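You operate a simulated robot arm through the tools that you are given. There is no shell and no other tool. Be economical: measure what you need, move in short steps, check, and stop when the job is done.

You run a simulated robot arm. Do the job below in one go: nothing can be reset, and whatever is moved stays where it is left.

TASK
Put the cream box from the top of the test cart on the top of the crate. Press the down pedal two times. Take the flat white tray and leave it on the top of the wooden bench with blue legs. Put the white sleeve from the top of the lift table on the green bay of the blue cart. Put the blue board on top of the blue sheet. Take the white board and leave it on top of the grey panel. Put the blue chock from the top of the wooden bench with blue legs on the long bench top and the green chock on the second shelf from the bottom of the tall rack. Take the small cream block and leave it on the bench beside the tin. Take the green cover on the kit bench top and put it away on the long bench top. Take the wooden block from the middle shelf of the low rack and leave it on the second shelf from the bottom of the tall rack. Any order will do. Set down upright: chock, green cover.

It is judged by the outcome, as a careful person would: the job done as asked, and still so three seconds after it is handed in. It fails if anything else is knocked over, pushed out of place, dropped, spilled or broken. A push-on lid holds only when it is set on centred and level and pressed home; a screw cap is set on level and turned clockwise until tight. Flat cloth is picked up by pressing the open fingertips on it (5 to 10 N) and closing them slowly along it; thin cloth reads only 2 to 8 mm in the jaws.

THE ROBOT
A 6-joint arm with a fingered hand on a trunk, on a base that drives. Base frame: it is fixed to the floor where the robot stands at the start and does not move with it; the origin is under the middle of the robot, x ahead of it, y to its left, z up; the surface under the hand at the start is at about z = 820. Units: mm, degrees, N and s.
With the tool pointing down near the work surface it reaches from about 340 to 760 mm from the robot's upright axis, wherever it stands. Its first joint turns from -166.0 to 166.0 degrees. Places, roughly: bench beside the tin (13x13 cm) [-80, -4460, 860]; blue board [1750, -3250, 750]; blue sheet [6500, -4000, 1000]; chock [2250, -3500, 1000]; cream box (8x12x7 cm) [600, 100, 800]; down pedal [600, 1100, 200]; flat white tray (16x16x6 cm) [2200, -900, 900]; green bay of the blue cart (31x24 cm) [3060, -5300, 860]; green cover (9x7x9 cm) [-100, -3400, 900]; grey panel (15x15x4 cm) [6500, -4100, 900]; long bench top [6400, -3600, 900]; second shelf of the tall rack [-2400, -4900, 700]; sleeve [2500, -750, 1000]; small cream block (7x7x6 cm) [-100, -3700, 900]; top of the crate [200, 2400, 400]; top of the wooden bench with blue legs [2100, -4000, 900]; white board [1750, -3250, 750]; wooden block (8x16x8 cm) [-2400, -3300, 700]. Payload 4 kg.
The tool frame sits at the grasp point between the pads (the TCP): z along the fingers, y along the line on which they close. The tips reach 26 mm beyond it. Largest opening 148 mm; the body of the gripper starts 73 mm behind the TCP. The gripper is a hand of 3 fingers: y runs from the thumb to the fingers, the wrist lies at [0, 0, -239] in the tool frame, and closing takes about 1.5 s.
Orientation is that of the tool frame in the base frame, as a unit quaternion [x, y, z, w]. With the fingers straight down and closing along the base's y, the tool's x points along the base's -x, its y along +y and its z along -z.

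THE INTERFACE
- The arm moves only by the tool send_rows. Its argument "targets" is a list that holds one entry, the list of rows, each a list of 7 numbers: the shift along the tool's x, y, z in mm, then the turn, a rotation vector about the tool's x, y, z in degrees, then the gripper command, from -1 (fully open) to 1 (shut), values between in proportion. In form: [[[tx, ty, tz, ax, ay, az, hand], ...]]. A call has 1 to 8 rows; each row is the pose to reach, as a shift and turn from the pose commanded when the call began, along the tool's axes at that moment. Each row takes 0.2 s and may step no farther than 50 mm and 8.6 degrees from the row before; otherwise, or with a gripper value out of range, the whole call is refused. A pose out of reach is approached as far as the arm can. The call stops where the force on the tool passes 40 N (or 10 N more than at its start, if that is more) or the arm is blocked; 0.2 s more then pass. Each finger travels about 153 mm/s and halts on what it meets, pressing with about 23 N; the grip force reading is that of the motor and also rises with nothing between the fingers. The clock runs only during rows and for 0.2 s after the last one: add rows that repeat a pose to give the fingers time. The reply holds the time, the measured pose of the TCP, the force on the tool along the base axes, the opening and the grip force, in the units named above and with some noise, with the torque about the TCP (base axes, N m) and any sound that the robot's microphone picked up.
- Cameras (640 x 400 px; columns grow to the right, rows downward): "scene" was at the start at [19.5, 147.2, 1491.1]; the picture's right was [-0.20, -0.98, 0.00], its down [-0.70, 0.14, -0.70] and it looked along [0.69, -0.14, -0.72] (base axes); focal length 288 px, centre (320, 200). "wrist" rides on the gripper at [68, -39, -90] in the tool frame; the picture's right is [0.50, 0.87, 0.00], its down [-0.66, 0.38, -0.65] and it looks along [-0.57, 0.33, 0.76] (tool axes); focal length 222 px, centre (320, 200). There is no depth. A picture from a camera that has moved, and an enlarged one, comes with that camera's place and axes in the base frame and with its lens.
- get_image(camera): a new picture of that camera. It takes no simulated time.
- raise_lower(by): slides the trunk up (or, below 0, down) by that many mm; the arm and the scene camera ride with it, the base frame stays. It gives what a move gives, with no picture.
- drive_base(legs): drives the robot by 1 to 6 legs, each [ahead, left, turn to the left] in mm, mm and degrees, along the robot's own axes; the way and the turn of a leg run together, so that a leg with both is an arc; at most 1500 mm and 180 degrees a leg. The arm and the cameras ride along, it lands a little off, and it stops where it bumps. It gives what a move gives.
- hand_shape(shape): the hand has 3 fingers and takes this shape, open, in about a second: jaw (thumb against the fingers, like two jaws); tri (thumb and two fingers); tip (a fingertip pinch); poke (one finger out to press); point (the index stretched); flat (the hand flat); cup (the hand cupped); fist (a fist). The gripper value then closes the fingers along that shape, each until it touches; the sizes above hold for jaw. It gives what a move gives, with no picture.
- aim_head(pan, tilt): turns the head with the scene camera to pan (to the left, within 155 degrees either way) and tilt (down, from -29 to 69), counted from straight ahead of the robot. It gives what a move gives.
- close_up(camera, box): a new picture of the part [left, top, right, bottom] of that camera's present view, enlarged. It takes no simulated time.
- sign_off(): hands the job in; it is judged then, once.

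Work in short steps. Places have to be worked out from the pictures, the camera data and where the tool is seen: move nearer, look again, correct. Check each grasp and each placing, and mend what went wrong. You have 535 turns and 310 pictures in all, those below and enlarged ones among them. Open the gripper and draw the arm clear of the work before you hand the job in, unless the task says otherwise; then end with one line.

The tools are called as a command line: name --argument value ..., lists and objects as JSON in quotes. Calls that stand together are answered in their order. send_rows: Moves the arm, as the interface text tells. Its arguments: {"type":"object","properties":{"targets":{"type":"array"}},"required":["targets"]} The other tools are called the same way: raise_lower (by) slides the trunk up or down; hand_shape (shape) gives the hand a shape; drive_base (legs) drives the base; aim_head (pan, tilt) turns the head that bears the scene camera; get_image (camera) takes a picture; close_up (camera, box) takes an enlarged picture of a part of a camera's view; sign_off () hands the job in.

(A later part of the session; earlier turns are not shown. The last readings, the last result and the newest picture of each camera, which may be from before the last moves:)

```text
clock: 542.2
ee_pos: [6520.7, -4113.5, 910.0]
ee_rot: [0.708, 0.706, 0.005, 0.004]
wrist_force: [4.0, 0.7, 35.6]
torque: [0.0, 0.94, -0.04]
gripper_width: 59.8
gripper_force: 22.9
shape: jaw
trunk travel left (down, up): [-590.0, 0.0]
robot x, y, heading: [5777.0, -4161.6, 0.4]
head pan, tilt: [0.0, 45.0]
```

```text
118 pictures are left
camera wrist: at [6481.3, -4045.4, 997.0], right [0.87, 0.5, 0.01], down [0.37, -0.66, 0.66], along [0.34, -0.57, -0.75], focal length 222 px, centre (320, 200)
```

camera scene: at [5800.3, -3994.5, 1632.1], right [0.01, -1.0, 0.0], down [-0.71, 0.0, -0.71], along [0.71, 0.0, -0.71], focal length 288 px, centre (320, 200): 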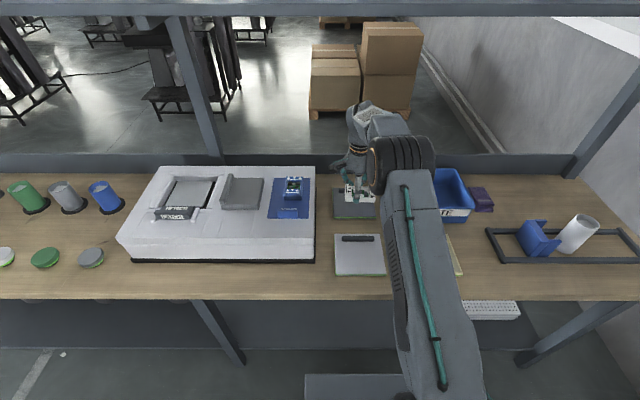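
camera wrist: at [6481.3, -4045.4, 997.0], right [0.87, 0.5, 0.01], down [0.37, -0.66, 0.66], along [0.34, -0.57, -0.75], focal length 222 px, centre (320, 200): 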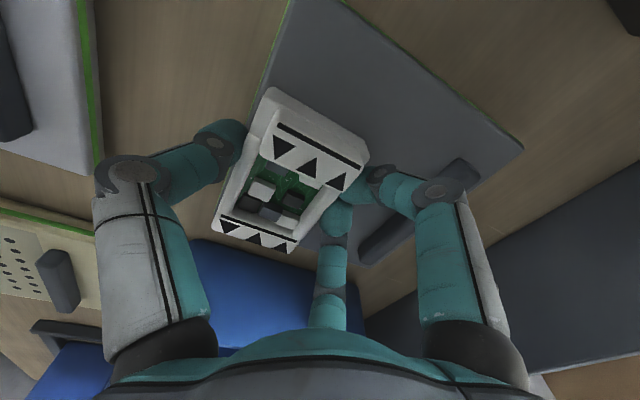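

Board rests on the grey panel. I open and rise, backing toward me.

send_rows --targets '[[[0, 0, -1, 0, 0, 0, 0.15], [0, 0, -2, 0, 0, 0, 0.05], [0, 0, -2, 0, 0, 0, -0.05], [0, 0, -2, 0, 0, 0, -0.05], [0, 0, -20, 0, 0, 0, -0.05], [0, 0, -55, 0, 0, 0, -0.05], [0, 0, -95, 0, 0, 0, -0.1], [0, 0, -140, 0, 0, 0, -0.5]]]'

send_rows --targets '[[[0, -40, -20, 0, 0, 0, -1], [0, -80, -40, 0, 0, 0, -1], [0, -120, -60, 0, 0, 0, -1], [0, -150, -60, 0, 0, 0, -1]]]'

get_image --camera "wrist"

```text
clock: 544.0
ee_pos: [6519.9, -4115.1, 1043.4]
ee_rot: [0.709, 0.705, 0.001, 0.001]
wrist_force: [0.9, -0.6, -0.2]
torque: [-0.02, -0.04, 0.01]
gripper_width: 110.6
gripper_force: 0.1
shape: jaw
trunk travel left (down, up): [-590.0, 0.0]
robot x, y, heading: [5777.2, -4159.7, 0.5]
head pan, tilt: [0.0, 45.0]
```

```text
clock: 545.0
ee_pos: [6368.2, -4114.9, 1103.2]
ee_rot: [0.709, 0.705, 0.002, 0.001]
wrist_force: [-1.7, 0.0, 0.5]
torque: [0.0, 0.0, -0.02]
gripper_width: 147.6
gripper_force: 0.0
shape: jaw
trunk travel left (down, up): [-590.0, 0.0]
robot x, y, heading: [5776.8, -4158.8, 0.2]
head pan, tilt: [0.0, 45.0]
```

```text
117 pictures are left
camera wrist: at [6329.6, -4045.6, 1191.6], right [0.87, 0.5, 0.01], down [0.37, -0.66, 0.66], along [0.33, -0.57, -0.76], focal length 222 px, centre (320, 200)
```

wrist: 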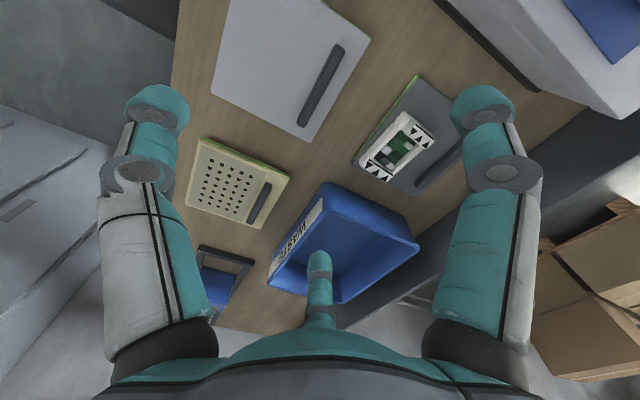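

The white board lies on the grey panel. Next, the sleeve on the white lift table: I drive back and approach it from the south at x≈2400.

drive_base --legs '[[-330, 0, 0], [0, 1500, 0], [0, 330, 0], [-1500, 0, 0], [-1500, 0, 0], [0, 0, 90]]'

drive_base --legs '[[860, 0, 0]]'

get_image --camera "scene"

get_image --camera "wrist"

```text
clock: 574.0
ee_pos: [2416.8, -1703.3, 1101.6]
ee_rot: [0.006, 1.0, 0.002, -0.001]
wrist_force: [-0.2, 0.8, -0.2]
torque: [0.01, 0.02, 0.01]
gripper_width: 147.9
gripper_force: 0.0
shape: jaw
trunk travel left (down, up): [-590.0, 0.0]
robot x, y, heading: [2456.1, -2292.4, 90.1]
head pan, tilt: [0.0, 45.0]
```

```text
clock: 578.5
ee_pos: [2418.8, -840.2, 1100.9]
ee_rot: [0.005, 1.0, 0.002, 0.0]
wrist_force: [0.0, -0.7, 0.3]
torque: [0.05, 0.01, 0.01]
gripper_width: 147.9
gripper_force: 0.0
shape: jaw
trunk travel left (down, up): [-590.0, 0.0]
robot x, y, heading: [2457.6, -1430.1, 89.9]
head pan, tilt: [0.0, 45.0]
```

```text
116 pictures are left
camera scene: at [2297.5, -1406.4, 1632.0], right [1.0, 0.0, 0.0], down [0.0, -0.71, -0.71], along [0.0, 0.71, -0.71], focal length 288 px, centre (320, 200)
```

scene: 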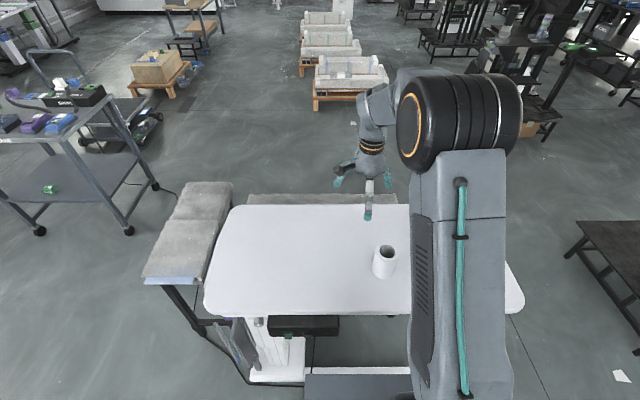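

```text
115 pictures are left
camera wrist: at [2352.6, -877.8, 1191.2], right [-0.49, 0.87, 0.0], down [0.66, 0.37, 0.66], along [0.57, 0.32, -0.76], focal length 222 px, centre (320, 200)
```

wrist: 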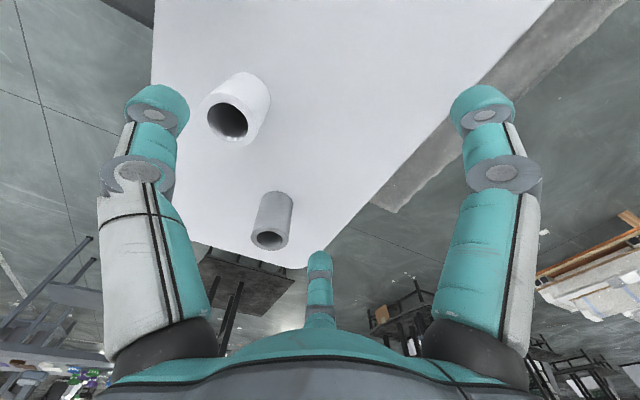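

The sleeve's top is at about (2487,−923,940). I move over it with open fingers and lower around it.

send_rows --targets '[[[-17, -21, 10, 0, 0, 0, -1], [-34, -42, 30, 0, 0, 0, -1], [-51, -62, 60, 0, 0, 0, -1], [-68, -83, 90, 0, 0, 0, -1], [-68, -83, 108, 0, 0, 0, -1]]]'

get_image --camera "wrist"

```text
clock: 579.7
ee_pos: [2486.4, -923.2, 993.0]
ee_rot: [0.006, 1.0, 0.003, -0.001]
wrist_force: [-0.4, 0.0, 0.5]
torque: [0.0, -0.01, 0.0]
gripper_width: 148.0
gripper_force: 0.1
shape: jaw
trunk travel left (down, up): [-590.0, 0.0]
robot x, y, heading: [2457.2, -1430.2, 90.0]
head pan, tilt: [0.0, 45.0]
```

```text
114 pictures are left
camera wrist: at [2419.2, -961.3, 1082.1], right [-0.49, 0.87, 0.01], down [0.66, 0.37, 0.66], along [0.57, 0.32, -0.76], focal length 222 px, centre (320, 200)
```

wrist: 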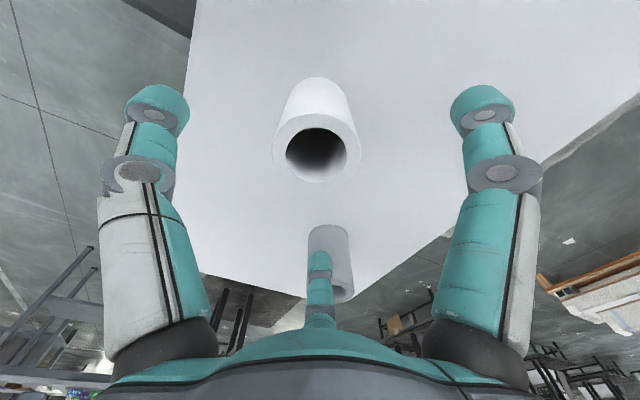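

Centred. I lower and close around the sleeve.

send_rows --targets '[[[0, -4, 25, 0, 0, 0, -1], [0, -4, 50, 0, 0, 0, -1], [0, -4, 75, 0, 0, 0, -1], [0, -4, 96, 0, 0, 0, -1]]]'

send_rows --targets '[[[0, 0, 0, 0, 0, 0, -0.5], [0, 0, 0, 0, 0, 0, 0], [0, 0, 0, 0, 0, 0, 0.4], [0, 0, 0, 0, 0, 0, 0.8], [0, 0, 0, 0, 0, 0, 1], [0, 0, 0, 0, 0, 0, 1], [0, 0, 0, 0, 0, 0, 1]]]'

send_rows --targets '[[[0, 0, -8, 0, 0, 0, 1], [0, 0, -25, 0, 0, 0, 1], [0, 0, -60, 0, 0, 0, 1], [0, 0, -105, 0, 0, 0, 1], [0, 0, -150, 0, 0, 0, 1], [0, 0, -195, 0, 0, 0, 1], [0, 0, -230, 0, 0, 0, 1]]]'

get_image --camera "wrist"

```text
clock: 580.7
ee_pos: [2486.7, -926.0, 899.1]
ee_rot: [0.006, 1.0, 0.004, 0.0]
wrist_force: [0.2, -0.5, 0.9]
torque: [0.03, 0.02, -0.01]
gripper_width: 147.7
gripper_force: 0.1
shape: jaw
trunk travel left (down, up): [-590.0, 0.0]
robot x, y, heading: [2462.7, -1431.6, 89.7]
head pan, tilt: [0.0, 45.0]
```

```text
clock: 582.3
ee_pos: [2485.9, -926.7, 898.4]
ee_rot: [0.006, 1.0, 0.003, 0.0]
wrist_force: [0.7, -1.0, -1.1]
torque: [-0.01, 0.02, 0.01]
gripper_width: 57.2
gripper_force: 23.2
shape: jaw
trunk travel left (down, up): [-590.0, 0.0]
robot x, y, heading: [2457.7, -1430.6, 89.7]
head pan, tilt: [0.0, 45.0]
```

```text
clock: 583.9
ee_pos: [2486.6, -929.3, 1128.8]
ee_rot: [0.006, 1.0, 0.003, 0.0]
wrist_force: [0.1, 0.2, -1.3]
torque: [0.0, -0.01, -0.01]
gripper_width: 57.3
gripper_force: 23.1
shape: jaw
trunk travel left (down, up): [-590.0, 0.0]
robot x, y, heading: [2459.4, -1429.8, 89.7]
head pan, tilt: [0.0, 45.0]
```

```text
113 pictures are left
camera wrist: at [2420.6, -965.9, 1216.7], right [-0.49, 0.87, 0.0], down [0.66, 0.37, 0.65], along [0.57, 0.32, -0.76], focal length 222 px, centre (320, 200)
```

wrist: 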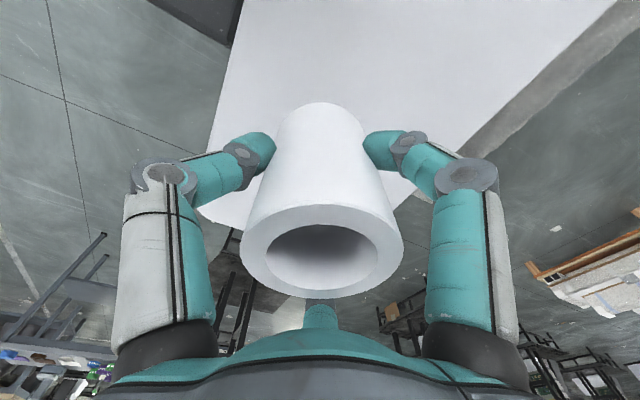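

Sleeve is held upright. I drive to the blue cart at the south end of the aisle.

drive_base --legs '[[-900, 0, 0], [0, 0, 90], [0, 0, 90], [0, 600, 0], [1500, 0, 0], [780, 0, 0]]'

get_image --camera "scene"

```text
clock: 610.1
ee_pos: [2950.6, -5138.2, 1127.7]
ee_rot: [1.0, -0.017, 0.001, 0.003]
wrist_force: [0.8, 1.1, -0.9]
torque: [0.01, 0.0, -0.04]
gripper_width: 56.5
gripper_force: 23.2
shape: jaw
trunk travel left (down, up): [-590.0, 0.0]
robot x, y, heading: [2990.4, -4638.4, -91.7]
head pan, tilt: [0.0, 45.0]
```

```text
112 pictures are left
camera scene: at [3153.0, -4659.4, 1632.0], right [-1.0, 0.03, 0.0], down [0.02, 0.71, -0.71], along [-0.02, -0.71, -0.71], focal length 288 px, centre (320, 200)
```

scene: 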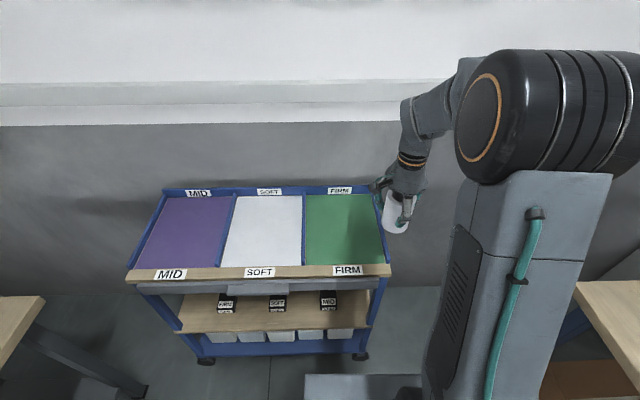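

Green bay centre is about (3048,−5290). I bring the sleeve over it and lower.

send_rows --targets '[[[25, 36, 0, 0, 0, 0, 1], [50, 72, 0, 0, 0, 0, 1], [76, 108, 0, 0, 0, 0, 1], [102, 144, 20, 0, 0, 0, 1], [102, 144, 60, 0, 0, 0, 1], [102, 144, 100, 0, 0, 0, 1], [102, 144, 140, 0, 0, 0, 1], [102, 144, 170, 0, 0, 0, 1]]]'

get_image --camera "scene"

```text
clock: 611.9
ee_pos: [3046.9, -5284.6, 958.3]
ee_rot: [1.0, -0.017, 0.001, 0.003]
wrist_force: [-0.3, -0.5, -0.8]
torque: [0.01, -0.04, -0.01]
gripper_width: 56.7
gripper_force: 23.4
shape: jaw
trunk travel left (down, up): [-590.0, 0.0]
robot x, y, heading: [2993.0, -4633.9, -91.5]
head pan, tilt: [0.0, 45.0]
```

```text
111 pictures are left
camera scene: at [3153.0, -4659.5, 1632.1], right [-1.0, 0.03, 0.0], down [0.02, 0.71, -0.71], along [-0.02, -0.71, -0.71], focal length 288 px, centre (320, 200)
```

scene: 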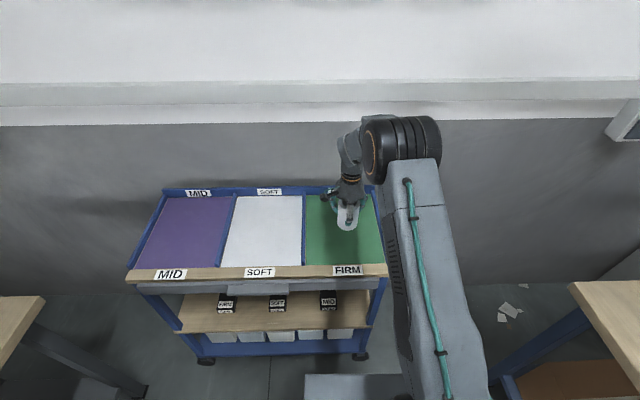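

Well over the green bay. I lower slowly to contact, then release.

send_rows --targets '[[[0, 0, 15, 0, 0, 0, 1], [0, 0, 28, 0, 0, 0, 1], [0, 0, 38, 0, 0, 0, 1], [0, 0, 45, 0, 0, 0, 1], [0, 0, 51, 0, 0, 0, 1], [0, 0, 57, 0, 0, 0, 1], [0, 0, 63, 0, 0, 0, 1], [0, 0, 69, 0, 0, 0, 1]]]'

```text
clock: 613.0
ee_pos: [3048.1, -5287.6, 920.7]
ee_rot: [1.0, -0.018, 0.001, 0.01]
wrist_force: [0.0, 5.3, 25.4]
torque: [0.27, 0.12, -0.07]
gripper_width: 59.5
gripper_force: 23.1
shape: jaw
trunk travel left (down, up): [-590.0, 0.0]
robot x, y, heading: [2990.8, -4640.2, -91.3]
head pan, tilt: [0.0, 45.0]
stopped in row 5: the force on the tool passed its limit at 45 N (the readings are from after the stop); the commanded pose is now the measured one
```

send_rows --targets '[[[0, 0, -2, 0, 0, 0, 0.2], [0, 0, -2, 0, 0, 0, 0], [0, 0, -2, 0, 0, 0, -0.3], [0, 0, -2, 0, 0, 0, -0.7], [0, 0, -2, 0, 0, 0, -0.7], [0, 0, -2, 0, 0, 0, -0.7]]]'

send_rows --targets '[[[0, 0, -30, 0, 0, 0, -0.7], [0, 0, -70, 0, 0, 0, -0.7], [0, 0, -115, 0, 0, 0, -0.7], [0, 0, -160, 0, 0, 0, -0.8], [0, 0, -200, 0, 0, 0, -1], [0, -40, -220, 0, 0, 0, -1], [0, -80, -220, 0, 0, 0, -1]]]'

get_image --camera "scene"

```text
clock: 614.4
ee_pos: [3048.4, -5286.2, 918.2]
ee_rot: [1.0, -0.018, 0.001, 0.007]
wrist_force: [0.6, -0.7, 0.5]
torque: [-0.01, -0.02, 0.0]
gripper_width: 125.5
gripper_force: 0.0
shape: jaw
trunk travel left (down, up): [-590.0, 0.0]
robot x, y, heading: [2989.7, -4637.7, -91.6]
head pan, tilt: [0.0, 45.0]
```

```text
clock: 616.0
ee_pos: [3050.2, -5204.2, 1137.7]
ee_rot: [1.0, -0.017, 0.002, 0.008]
wrist_force: [-0.8, -1.3, 0.1]
torque: [0.0, -0.02, 0.03]
gripper_width: 147.8
gripper_force: 0.1
shape: jaw
trunk travel left (down, up): [-590.0, 0.0]
robot x, y, heading: [2989.3, -4632.5, -91.3]
head pan, tilt: [0.0, 45.0]
```

```text
110 pictures are left
camera scene: at [3153.0, -4658.1, 1632.0], right [-1.0, 0.03, 0.0], down [0.02, 0.71, -0.71], along [-0.02, -0.71, -0.71], focal length 288 px, centre (320, 200)
```

scene: 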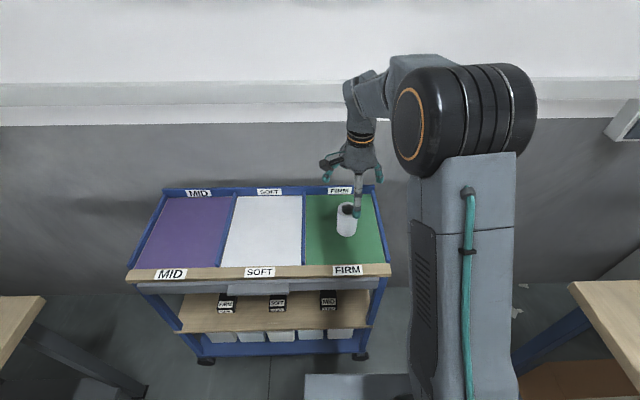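

The sleeve stands in the green bay. Next the green chock (~(2150,−3426)) on the wooden bench: I back up, turn to face −x.

drive_base --legs '[[-1240, 0, 0], [0, 0, -88.5], [140, 0, 0]]'

close_up --camera "scene" --box '[220, 150, 420, 290]'

get_image --camera "wrist"

```text
clock: 626.9
ee_pos: [2310.1, -3492.0, 1137.6]
ee_rot: [0.711, -0.703, -0.005, 0.007]
wrist_force: [-0.1, -0.5, 0.3]
torque: [0.0, -0.04, -0.02]
gripper_width: 147.9
gripper_force: 0.1
shape: jaw
trunk travel left (down, up): [-590.0, 0.0]
robot x, y, heading: [2875.6, -3410.3, -178.8]
head pan, tilt: [0.0, 45.0]
```

```text
2.86 times, centred on (320, 220) of scene
camera zoom: at [2858.2, -3566.9, 1632.0], right [-0.02, 1.0, 0.0], down [0.71, 0.02, -0.71], along [-0.71, -0.02, -0.71], focal length 823 px, centre (320, 143)
```

zoom: 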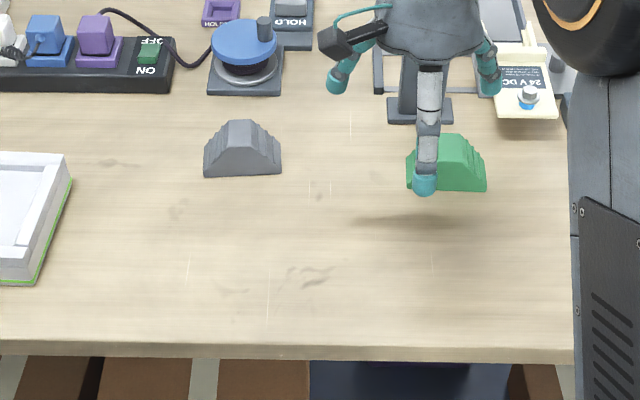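

```text
108 pictures are left
camera wrist: at [2351.3, -3558.2, 1225.6], right [-0.86, -0.51, 0.01], down [-0.38, 0.65, 0.66], along [-0.34, 0.56, -0.75], focal length 222 px, centre (320, 200)
```

wrist: 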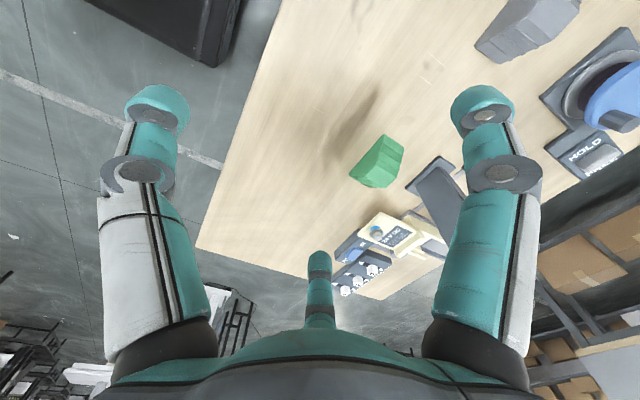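

The green chock is centred at about (2145,−3432). I move the base 100 mm closer and bring the hand over it.

drive_base --legs '[[100, 0, 0]]'

send_rows --targets '[[[-15, 18, 20, 0, 0, 0, -0.6], [-30, 36, 50, 0, 0, 0, -0.6], [-45, 54, 85, 0, 0, 0, -0.6], [-60, 73, 120, 0, 0, 0, -0.6], [-60, 73, 155, 0, 0, 0, -0.6]]]'

get_image --camera "wrist"

```text
clock: 628.0
ee_pos: [2211.0, -3494.6, 1136.8]
ee_rot: [0.711, -0.703, -0.004, 0.005]
wrist_force: [-0.6, 0.3, 0.4]
torque: [0.01, -0.01, 0.02]
gripper_width: 147.8
gripper_force: 0.0
shape: jaw
trunk travel left (down, up): [-590.0, 0.0]
robot x, y, heading: [2777.2, -3405.9, -178.7]
head pan, tilt: [0.0, 45.0]
```

```text
clock: 629.2
ee_pos: [2136.6, -3435.5, 982.1]
ee_rot: [0.712, -0.703, -0.004, 0.006]
wrist_force: [-0.2, 0.4, -0.5]
torque: [-0.03, 0.01, 0.0]
gripper_width: 118.6
gripper_force: 0.0
shape: jaw
trunk travel left (down, up): [-590.0, 0.0]
robot x, y, heading: [2778.6, -3410.5, -179.1]
head pan, tilt: [0.0, 45.0]
```

```text
107 pictures are left
camera wrist: at [2177.2, -3501.1, 1071.3], right [-0.86, -0.51, 0.01], down [-0.38, 0.65, 0.66], along [-0.34, 0.56, -0.75], focal length 222 px, centre (320, 200)
```

wrist: 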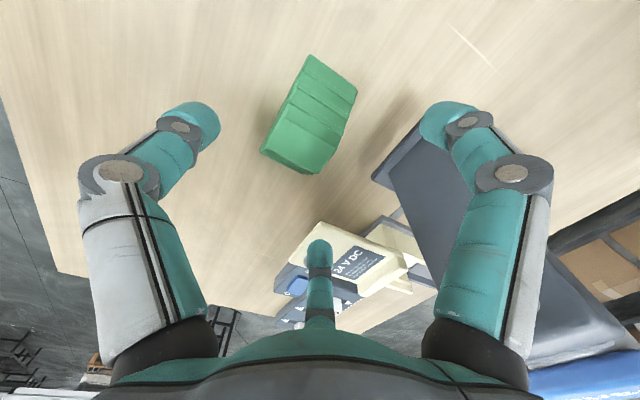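

Aligned like the blue one; I narrow the opening (clear of the post behind) and descend, then close.

send_rows --targets '[[[0, 0, 20, 0, 0, 0, -0.3], [0, 0, 42, 0, 0, 0, -0.3], [0, 0, 62, 0, 0, 0, -0.3], [0, 0, 75, 0, 0, 0, -0.3], [0, 0, 83, 0, 0, 0, -0.3]]]'

send_rows --targets '[[[0, 0, 0, 0, 0, 0, -0.1], [0, 0, 0, 0, 0, 0, 0.1], [0, 0, 0, 0, 0, 0, 0.3], [0, 0, 0, 0, 0, 0, 0.6], [0, 0, 0, 0, 0, 0, 1], [0, 0, 0, 0, 0, 0, 1], [0, 0, 0, 0, 0, 0, 1]]]'

get_image --camera "wrist"

```text
clock: 630.4
ee_pos: [2136.1, -3435.6, 900.9]
ee_rot: [0.711, -0.703, -0.004, 0.007]
wrist_force: [0.2, -0.3, 0.1]
torque: [-0.01, 0.02, -0.04]
gripper_width: 96.8
gripper_force: 0.1
shape: jaw
trunk travel left (down, up): [-590.0, 0.0]
robot x, y, heading: [2775.8, -3410.2, -178.6]
head pan, tilt: [0.0, 45.0]
```

```text
clock: 632.0
ee_pos: [2135.3, -3435.6, 899.6]
ee_rot: [0.711, -0.703, -0.004, 0.006]
wrist_force: [1.5, -2.5, 0.5]
torque: [-0.28, 0.04, 0.1]
gripper_width: 57.5
gripper_force: 22.8
shape: jaw
trunk travel left (down, up): [-590.0, 0.0]
robot x, y, heading: [2778.4, -3407.9, -178.7]
head pan, tilt: [0.0, 45.0]
```

```text
106 pictures are left
camera wrist: at [2176.8, -3501.7, 988.6], right [-0.86, -0.51, 0.01], down [-0.38, 0.65, 0.66], along [-0.34, 0.56, -0.75], focal length 222 px, centre (320, 200)
```

wrist: 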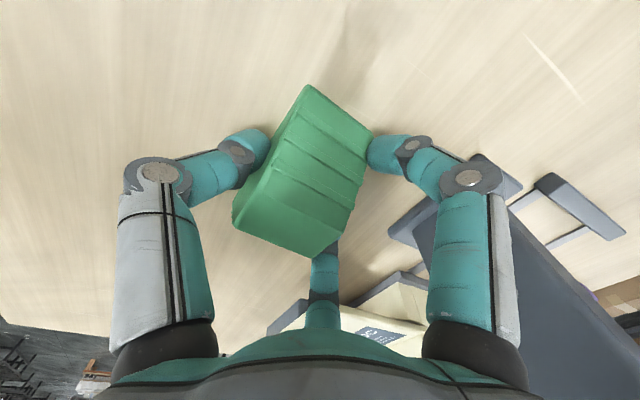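

Gripped. I lift and drive west toward the racks.

send_rows --targets '[[[0, 0, -8, 0, 0, 0, 1], [0, 0, -25, 0, 0, 0, 1], [0, 0, -60, 0, 0, 0, 1], [0, 0, -105, 0, 0, 0, 1], [0, 0, -150, 0, 0, 0, 1], [0, 0, -195, 0, 0, 0, 1], [0, 0, -235, 0, 0, 0, 1]]]'

drive_base --legs '[[-100, 0, 0], [0, 0, -91], [1060, 0, 0], [0, 0, 90], [1500, 0, 0], [1500, 0, 0]]'

drive_base --legs '[[1000, 0, 0]]'

aim_head --pan 30 --tilt 25

get_image --camera "scene"

```text
clock: 633.6
ee_pos: [2138.3, -3435.8, 1135.6]
ee_rot: [0.711, -0.703, -0.004, 0.006]
wrist_force: [0.3, 0.1, -3.1]
torque: [-0.04, 0.03, 0.0]
gripper_width: 51.8
gripper_force: 22.8
shape: jaw
trunk travel left (down, up): [-590.0, 0.0]
robot x, y, heading: [2780.4, -3411.6, -178.7]
head pan, tilt: [0.0, 45.0]
```

```text
clock: 661.6
ee_pos: [-764.1, -2427.1, 1135.2]
ee_rot: [0.712, -0.702, -0.004, 0.005]
wrist_force: [-0.2, 0.0, -3.7]
torque: [-0.02, 0.06, 0.02]
gripper_width: 50.9
gripper_force: 23.2
shape: jaw
trunk travel left (down, up): [-590.0, 0.0]
robot x, y, heading: [-122.3, -2398.4, -178.7]
head pan, tilt: [0.0, 45.0]
```

```text
clock: 666.8
ee_pos: [-1762.7, -2445.6, 1135.4]
ee_rot: [0.71, -0.704, -0.004, 0.006]
wrist_force: [-0.7, 0.3, -2.8]
torque: [-0.05, 0.0, 0.05]
gripper_width: 50.9
gripper_force: 22.9
shape: jaw
trunk travel left (down, up): [-590.0, 0.0]
robot x, y, heading: [-1120.2, -2423.0, -178.8]
head pan, tilt: [0.0, 45.0]
```

```text
clock: 667.8
ee_pos: [-1762.4, -2445.5, 1134.5]
ee_rot: [0.71, -0.704, -0.005, 0.006]
wrist_force: [0.4, -0.7, -2.4]
torque: [-0.04, 0.02, 0.0]
gripper_width: 50.8
gripper_force: 22.2
shape: jaw
trunk travel left (down, up): [-590.0, 0.0]
robot x, y, heading: [-1121.1, -2419.9, -179.0]
head pan, tilt: [30.0, 25.0]
```

```text
105 pictures are left
camera scene: at [-1137.6, -2626.3, 1662.6], right [-0.52, 0.86, 0.0], down [0.36, 0.22, -0.91], along [-0.78, -0.47, -0.42], focal length 288 px, centre (320, 200)
```

scene: 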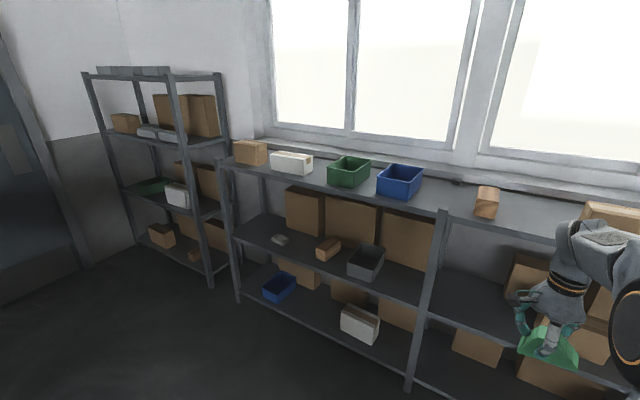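

The tall rack front is at x≈−2300, y −4380…−5520, second shelf at z≈710 with ~520 mm of headroom. I drive along the racks at x≈−1300.

drive_base --legs '[[180, 0, -1], [0, 1300, 0]]'

aim_head --pan 40 --tilt 25

get_image --camera "scene"

```text
clock: 675.4
ee_pos: [-1941.1, -3729.2, 1135.2]
ee_rot: [-0.704, 0.711, 0.004, -0.005]
wrist_force: [0.4, 1.4, -2.4]
torque: [-0.07, 0.04, -0.01]
gripper_width: 51.1
gripper_force: 23.0
shape: jaw
trunk travel left (down, up): [-590.0, 0.0]
robot x, y, heading: [-1301.8, -3718.1, 180.0]
head pan, tilt: [30.0, 25.0]
```

```text
clock: 676.1
ee_pos: [-1941.0, -3728.6, 1134.8]
ee_rot: [-0.703, 0.711, 0.004, -0.005]
wrist_force: [-0.1, 1.1, -2.0]
torque: [-0.03, 0.01, 0.01]
gripper_width: 50.7
gripper_force: 23.1
shape: jaw
trunk travel left (down, up): [-590.0, 0.0]
robot x, y, heading: [-1295.9, -3716.7, 180.0]
head pan, tilt: [40.0, 25.0]
```

```text
104 pictures are left
camera scene: at [-1310.6, -3935.2, 1662.6], right [-0.64, 0.77, 0.0], down [0.32, 0.27, -0.91], along [-0.69, -0.58, -0.42], focal length 288 px, centre (320, 200)
```

scene: 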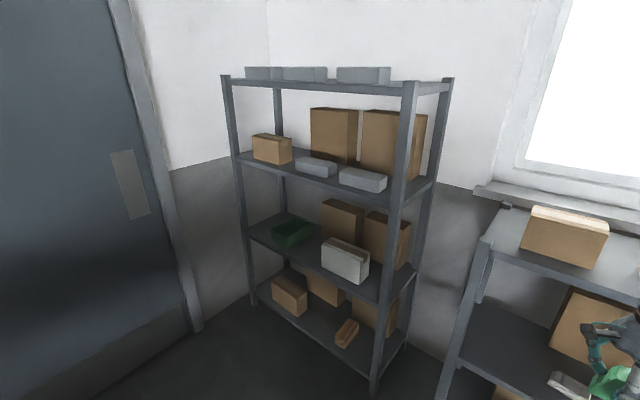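

Second shelf is at z≈640; its front gap between the white box (y≈−4760) and the green bin (≈−5050) fits the chock at y≈−4890. I lower the trunk and strafe there.

raise_lower --by -400

drive_base --legs '[[0, 1160, 0]]'

aim_head --pan 0 --tilt 30

get_image --camera "scene"

```text
clock: 679.9
ee_pos: [-1940.8, -3728.4, 734.9]
ee_rot: [-0.704, 0.711, 0.004, -0.006]
wrist_force: [1.0, -0.2, -2.8]
torque: [-0.07, 0.05, 0.03]
gripper_width: 51.1
gripper_force: 22.9
shape: jaw
trunk travel left (down, up): [-190.0, 400.0]
robot x, y, heading: [-1295.0, -3713.8, 180.3]
head pan, tilt: [40.0, 25.0]
```

```text
clock: 685.8
ee_pos: [-1943.0, -4875.3, 735.0]
ee_rot: [-0.702, 0.712, 0.005, -0.005]
wrist_force: [-0.4, 0.1, -3.9]
torque: [-0.03, 0.0, 0.01]
gripper_width: 51.3
gripper_force: 23.4
shape: jaw
trunk travel left (down, up): [-190.0, 400.0]
robot x, y, heading: [-1303.8, -4868.5, 179.5]
head pan, tilt: [40.0, 25.0]
```

```text
clock: 686.8
ee_pos: [-1943.7, -4876.0, 735.5]
ee_rot: [-0.702, 0.712, 0.005, -0.006]
wrist_force: [0.1, -0.2, -2.8]
torque: [-0.05, 0.01, 0.0]
gripper_width: 51.0
gripper_force: 22.6
shape: jaw
trunk travel left (down, up): [-190.0, 400.0]
robot x, y, heading: [-1303.3, -4867.8, 179.4]
head pan, tilt: [0.0, 30.0]
```

```text
103 pictures are left
camera scene: at [-1333.8, -5025.7, 1254.7], right [0.0, 1.0, 0.0], down [0.5, 0.0, -0.87], along [-0.87, 0.0, -0.5], focal length 288 px, centre (320, 200)
```

scene: 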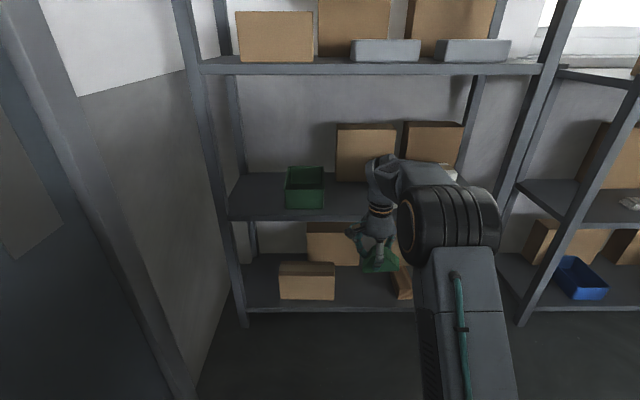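

The way in is clear: bin ends at y≈−5006. I drive forward 405 mm so the chock enters over the shelf.

drive_base --legs '[[405, 8, 0.6]]'

get_image --camera "scene"

get_image --camera "wrist"

```text
clock: 689.4
ee_pos: [-2346.3, -4891.0, 735.3]
ee_rot: [-0.705, 0.709, 0.004, -0.006]
wrist_force: [0.8, 0.4, -3.8]
torque: [-0.03, 0.02, 0.03]
gripper_width: 51.0
gripper_force: 23.3
shape: jaw
trunk travel left (down, up): [-190.0, 400.0]
robot x, y, heading: [-1707.0, -4875.2, -179.4]
head pan, tilt: [0.0, 30.0]
```

```text
102 pictures are left
camera scene: at [-1734.8, -5034.2, 1254.7], right [-0.01, 1.0, 0.0], down [0.5, 0.0, -0.87], along [-0.87, 0.0, -0.5], focal length 288 px, centre (320, 200)
```

scene: 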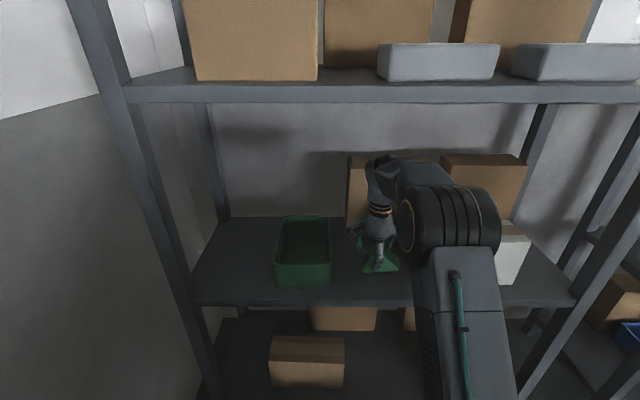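

```text
101 pictures are left
camera wrist: at [-2305.0, -4957.3, 823.5], right [-0.87, -0.5, 0.01], down [-0.37, 0.66, 0.66], along [-0.33, 0.57, -0.75], focal length 222 px, centre (320, 200)
```

wrist: 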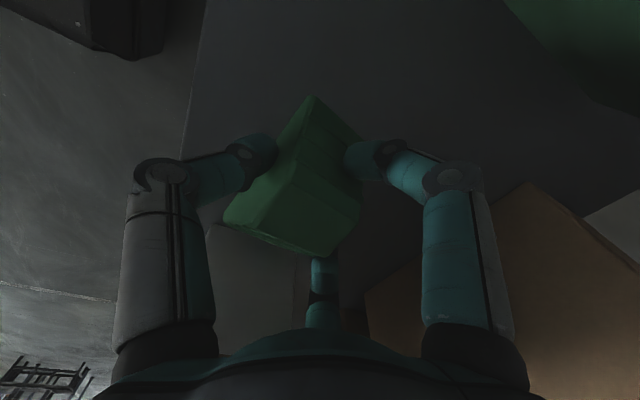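

Positioned over the shelf with clearances. I lower to contact.

send_rows --targets '[[[0, 0, 12, 0, 0, 0, 1], [0, 0, 22, 0, 0, 0, 1], [0, 0, 30, 0, 0, 0, 1], [0, 0, 37, 0, 0, 0, 1], [0, 0, 43, 0, 0, 0, 1], [0, 0, 49, 0, 0, 0, 1], [0, 0, 55, 0, 0, 0, 1], [0, 0, 61, 0, 0, 0, 1]]]'

```text
clock: 690.5
ee_pos: [-2346.0, -4891.8, 702.1]
ee_rot: [-0.705, 0.709, 0.006, -0.011]
wrist_force: [12.8, 1.1, 26.3]
torque: [-0.37, 0.16, 0.25]
gripper_width: 56.0
gripper_force: 23.1
shape: jaw
trunk travel left (down, up): [-190.0, 400.0]
robot x, y, heading: [-1704.2, -4876.8, -179.6]
head pan, tilt: [0.0, 30.0]
stopped in row 5: the force on the tool passed its limit at 44 N (the readings are from after the stop); the commanded pose is now the measured one
```

Contact at z≈702. I release with a moderate opening, rise a little and check.

send_rows --targets '[[[0, 0, -1, 0, 0, 0, 0.3], [0, 0, -1, 0, 0, 0, 0.1], [0, 0, -1, 0, 0, 0, -0.1], [0, 0, -1, 0, 0, 0, -0.3], [0, 0, -1, 0, 0, 0, -0.3], [0, 0, -20, 0, 0, 0, -0.3], [0, 0, -45, 0, 0, 0, -0.3], [0, 0, -70, 0, 0, 0, -0.3]]]'

drive_base --legs '[[-400, 0, 0]]'

close_up --camera "scene" --box '[220, 120, 480, 300]'

```text
clock: 692.3
ee_pos: [-2345.8, -4891.6, 768.2]
ee_rot: [-0.706, 0.709, 0.006, -0.008]
wrist_force: [-0.2, 0.2, -0.5]
torque: [0.0, -0.03, -0.01]
gripper_width: 95.8
gripper_force: 0.1
shape: jaw
trunk travel left (down, up): [-190.0, 400.0]
robot x, y, heading: [-1707.4, -4873.7, -179.5]
head pan, tilt: [0.0, 30.0]
```

```text
clock: 694.8
ee_pos: [-1945.1, -4889.5, 767.8]
ee_rot: [-0.706, 0.708, 0.006, -0.009]
wrist_force: [0.8, 0.2, -0.5]
torque: [0.0, -0.02, 0.01]
gripper_width: 95.6
gripper_force: 0.0
shape: jaw
trunk travel left (down, up): [-190.0, 400.0]
robot x, y, heading: [-1303.3, -4871.9, -179.5]
head pan, tilt: [0.0, 30.0]
```

```text
2.22 times, centred on (350, 210) of scene
camera zoom: at [-1333.3, -5031.6, 1254.7], right [-0.01, 1.0, 0.0], down [0.5, 0.0, -0.87], along [-0.87, -0.01, -0.5], focal length 640 px, centre (253, 178)
```

zoom: 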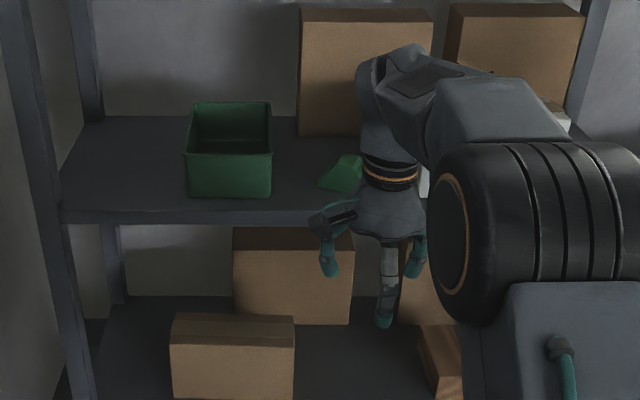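

The chock stands on the second shelf. Next the wooden block on the low rack's middle shelf near y≈−3290: I strafe there and look.

drive_base --legs '[[0, -1450, 0]]'

get_image --camera "scene"

```text
clock: 702.0
ee_pos: [-1951.1, -3435.3, 767.4]
ee_rot: [-0.704, 0.711, 0.006, -0.008]
wrist_force: [0.4, 0.0, 0.6]
torque: [0.01, -0.03, -0.02]
gripper_width: 95.7
gripper_force: 0.0
shape: jaw
trunk travel left (down, up): [-190.0, 400.0]
robot x, y, heading: [-1309.4, -3421.8, 180.0]
head pan, tilt: [0.0, 30.0]
```

```text
99 pictures are left
camera scene: at [-1339.8, -3581.5, 1254.7], right [0.0, 1.0, 0.0], down [0.5, 0.0, -0.87], along [-0.87, 0.0, -0.5], focal length 288 px, centre (320, 200)
```

scene: 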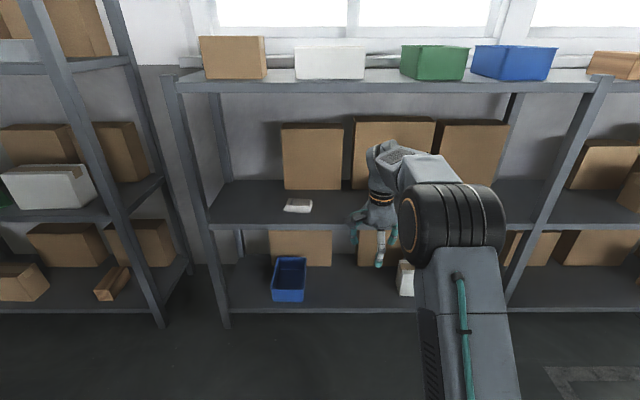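

The block is hidden behind the arm; I strafe 380 mm toward +y to see it.

drive_base --legs '[[0, -380, 0]]'

close_up --camera "scene" --box '[140, 120, 400, 290]'

```text
clock: 704.4
ee_pos: [-1949.5, -3050.2, 766.6]
ee_rot: [-0.702, 0.712, 0.006, -0.008]
wrist_force: [0.9, -0.2, -0.1]
torque: [-0.01, 0.01, -0.01]
gripper_width: 95.6
gripper_force: 0.0
shape: jaw
trunk travel left (down, up): [-190.0, 400.0]
robot x, y, heading: [-1309.5, -3040.4, 179.7]
head pan, tilt: [0.0, 30.0]
```

```text
2.35 times, centred on (270, 205) of scene
camera zoom: at [-1339.5, -3200.6, 1254.7], right [0.01, 1.0, 0.0], down [0.5, 0.0, -0.87], along [-0.87, 0.01, -0.5], focal length 678 px, centre (438, 188)
```

zoom: 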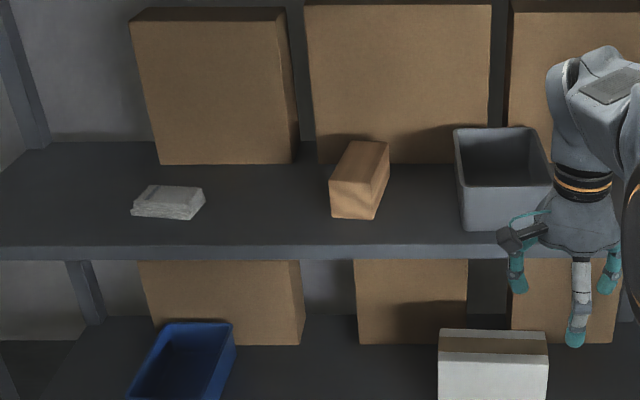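

The block's centre is about (−2360,−3317), top z≈730, long side along x (7° yaw). I turn the hand (−83°), open to ~125 mm, and line up in front of it.

send_rows --targets '[[[0, 0, 6, 0, 0, -8.5, -0.7], [0, 0, 12, 0, 0, -17, -0.7], [0, 0, 18, 0, 0, -25.5, -0.7], [0, 0, 24, 0, 0, -34, -0.7], [0, 0, 30, 0, 0, -42.5, -0.7], [0, 0, 36, 0, 0, -51, -0.7], [0, 0, 42, 0, 0, -59.5, -0.7], [0, 0, 48, 0, 0, -68, -0.7]]]'

send_rows --targets '[[[0, 0, 0, 0, 0, -8.5, -0.7], [0, 0, 0, 0, 0, -14.7, -0.7]]]'

drive_base --legs '[[0, 293, 0.3]]'

get_image --camera "wrist"

```text
clock: 706.2
ee_pos: [-1950.2, -3049.7, 720.0]
ee_rot: [0.98, -0.197, -0.011, 0.004]
wrist_force: [0.1, -0.3, -0.5]
torque: [0.01, 0.03, -0.01]
gripper_width: 125.5
gripper_force: 0.0
shape: jaw
trunk travel left (down, up): [-190.0, 400.0]
robot x, y, heading: [-1308.2, -3043.9, 179.9]
head pan, tilt: [0.0, 30.0]
```

```text
clock: 706.8
ee_pos: [-1950.5, -3051.7, 719.1]
ee_rot: [0.997, -0.07, -0.01, 0.003]
wrist_force: [0.3, 0.5, -0.4]
torque: [0.04, 0.01, 0.01]
gripper_width: 125.3
gripper_force: 0.1
shape: jaw
trunk travel left (down, up): [-190.0, 400.0]
robot x, y, heading: [-1308.6, -3042.3, 179.5]
head pan, tilt: [0.0, 30.0]
```

```text
clock: 708.8
ee_pos: [-1952.1, -3348.2, 719.9]
ee_rot: [0.997, -0.07, -0.01, 0.004]
wrist_force: [0.0, 0.5, 1.0]
torque: [0.01, -0.01, 0.01]
gripper_width: 125.8
gripper_force: 0.0
shape: jaw
trunk travel left (down, up): [-190.0, 400.0]
robot x, y, heading: [-1311.3, -3337.2, 180.0]
head pan, tilt: [0.0, 30.0]
```

```text
97 pictures are left
camera wrist: at [-1876.8, -3317.1, 807.2], right [0.37, -0.93, 0.0], down [-0.69, -0.28, 0.67], along [-0.62, -0.25, -0.74], focal length 222 px, centre (320, 200)
```

wrist: 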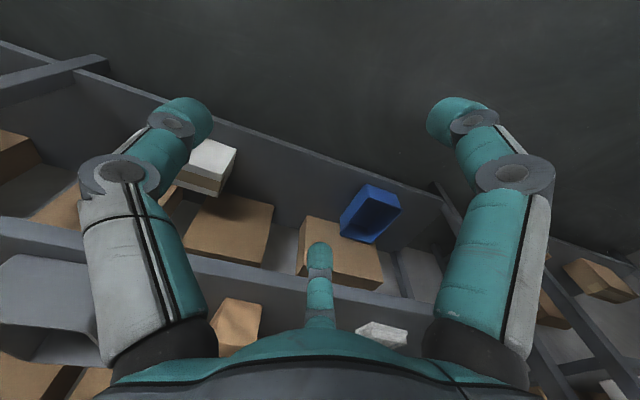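

Recomputing with both views, the middle shelf is at z≈615–620 and the block's centre at (−2413,−3324). I lower to z≈685 and drive in so the hand straddles it.

send_rows --targets '[[[0, 0, 18, 0, 0, 0, -0.7], [0, 0, 33, 0, 0, 0, -0.7]]]'

drive_base --legs '[[300, 0, 0]]'

get_image --camera "wrist"

```text
clock: 709.4
ee_pos: [-1952.9, -3347.8, 687.2]
ee_rot: [0.998, -0.07, -0.01, 0.003]
wrist_force: [-0.2, 0.7, -1.2]
torque: [0.01, -0.02, 0.02]
gripper_width: 125.6
gripper_force: 0.0
shape: jaw
trunk travel left (down, up): [-190.0, 400.0]
robot x, y, heading: [-1307.0, -3334.5, 179.9]
head pan, tilt: [0.0, 30.0]
```

```text
clock: 711.5
ee_pos: [-2252.2, -3346.4, 688.1]
ee_rot: [0.997, -0.07, -0.01, 0.003]
wrist_force: [-0.3, -0.1, 0.6]
torque: [-0.03, 0.0, 0.02]
gripper_width: 125.7
gripper_force: 0.1
shape: jaw
trunk travel left (down, up): [-190.0, 400.0]
robot x, y, heading: [-1608.3, -3337.4, 179.7]
head pan, tilt: [0.0, 30.0]
```

```text
96 pictures are left
camera wrist: at [-2177.6, -3315.8, 774.4], right [0.37, -0.93, 0.0], down [-0.69, -0.28, 0.67], along [-0.62, -0.25, -0.74], focal length 222 px, centre (320, 200)
```

wrist: 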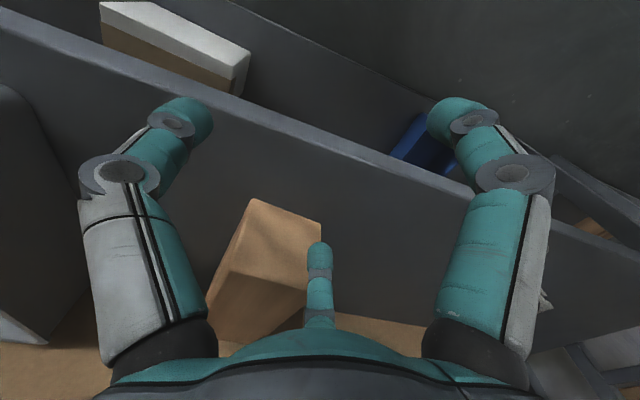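

The block sits more to −y than assumed. I open fully, shift 18 mm to −y, then drive in further.

send_rows --targets '[[[0, 6, 0, 0, 0, 0, -0.8], [0, 12, 0, 0, 0, 0, -1], [0, 18, 0, 0, 0, 0, -1], [0, 18, 0, 0, 0, 0, -1]]]'

drive_base --legs '[[90, 0, 0]]'

get_image --camera "wrist"

```text
clock: 712.5
ee_pos: [-2254.9, -3365.2, 686.5]
ee_rot: [0.997, -0.071, -0.009, 0.003]
wrist_force: [0.0, 0.2, 0.2]
torque: [-0.02, 0.01, 0.0]
gripper_width: 147.8
gripper_force: 0.1
shape: jaw
trunk travel left (down, up): [-190.0, 400.0]
robot x, y, heading: [-1610.7, -3334.3, 180.0]
head pan, tilt: [0.0, 30.0]
```

```text
clock: 713.6
ee_pos: [-2344.1, -3364.2, 686.9]
ee_rot: [0.997, -0.07, -0.01, 0.002]
wrist_force: [0.2, -0.2, 0.5]
torque: [-0.01, -0.02, 0.0]
gripper_width: 147.8
gripper_force: 0.0
shape: jaw
trunk travel left (down, up): [-190.0, 400.0]
robot x, y, heading: [-1698.2, -3335.6, 179.6]
head pan, tilt: [0.0, 30.0]
```

```text
95 pictures are left
camera wrist: at [-2270.0, -3333.4, 774.3], right [0.37, -0.93, 0.0], down [-0.69, -0.28, 0.67], along [-0.62, -0.25, -0.74], focal length 222 px, centre (320, 200)
```

wrist: 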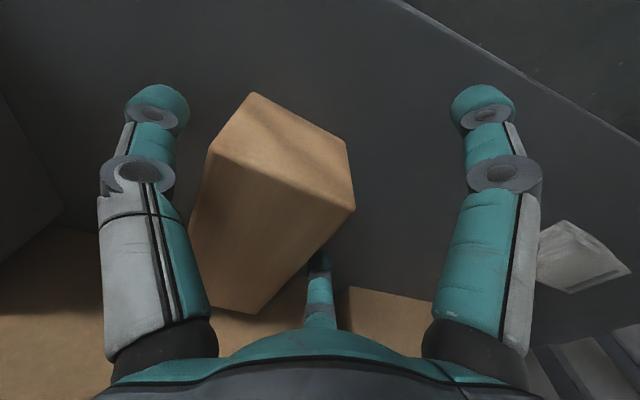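

The hand straddles the block. I drive 55 mm further, centre, lower to z≈665 and close.

drive_base --legs '[[55, 0, 0]]'

send_rows --targets '[[[0, -6, 8, 0, 0, 0, -1], [0, -12, 16, 0, 0, 0, -1], [0, -12, 22, 0, 0, 0, -1]]]'

send_rows --targets '[[[0, 0, 0, 0, 0, 0, -0.6], [0, 0, 0, 0, 0, 0, -0.2], [0, 0, 0, 0, 0, 0, 0.1], [0, 0, 0, 0, 0, 0, 0.5], [0, 0, 0, 0, 0, 0, 1], [0, 0, 0, 0, 0, 0, 1], [0, 0, 0, 0, 0, 0, 1]]]'

get_image --camera "wrist"

```text
clock: 714.5
ee_pos: [-2400.8, -3362.9, 686.5]
ee_rot: [0.997, -0.071, -0.01, 0.002]
wrist_force: [-0.2, -0.5, -0.2]
torque: [0.04, 0.0, 0.03]
gripper_width: 148.0
gripper_force: 0.0
shape: jaw
trunk travel left (down, up): [-190.0, 400.0]
robot x, y, heading: [-1754.0, -3331.0, 179.6]
head pan, tilt: [0.0, 30.0]
```

```text
clock: 715.3
ee_pos: [-2397.7, -3352.0, 664.5]
ee_rot: [0.997, -0.071, -0.01, 0.002]
wrist_force: [-1.0, -0.9, -0.1]
torque: [0.01, -0.02, 0.01]
gripper_width: 147.8
gripper_force: 0.0
shape: jaw
trunk travel left (down, up): [-190.0, 400.0]
robot x, y, heading: [-1751.4, -3335.2, 179.9]
head pan, tilt: [0.0, 30.0]
```

```text
clock: 716.9
ee_pos: [-2398.7, -3351.8, 665.3]
ee_rot: [0.997, -0.07, -0.011, 0.003]
wrist_force: [0.2, -1.1, 0.3]
torque: [0.02, -0.01, -0.01]
gripper_width: 79.5
gripper_force: 23.1
shape: jaw
trunk travel left (down, up): [-190.0, 400.0]
robot x, y, heading: [-1758.1, -3334.1, 179.8]
head pan, tilt: [0.0, 30.0]
```

```text
94 pictures are left
camera wrist: at [-2324.0, -3321.3, 752.1], right [0.37, -0.93, 0.0], down [-0.69, -0.28, 0.67], along [-0.62, -0.25, -0.74], focal length 222 px, centre (320, 200)
```

wrist: 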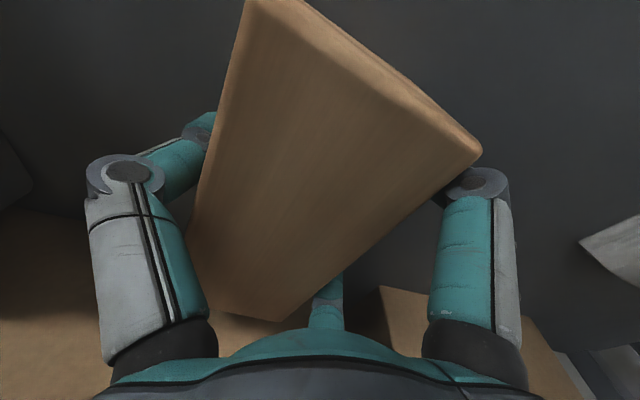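

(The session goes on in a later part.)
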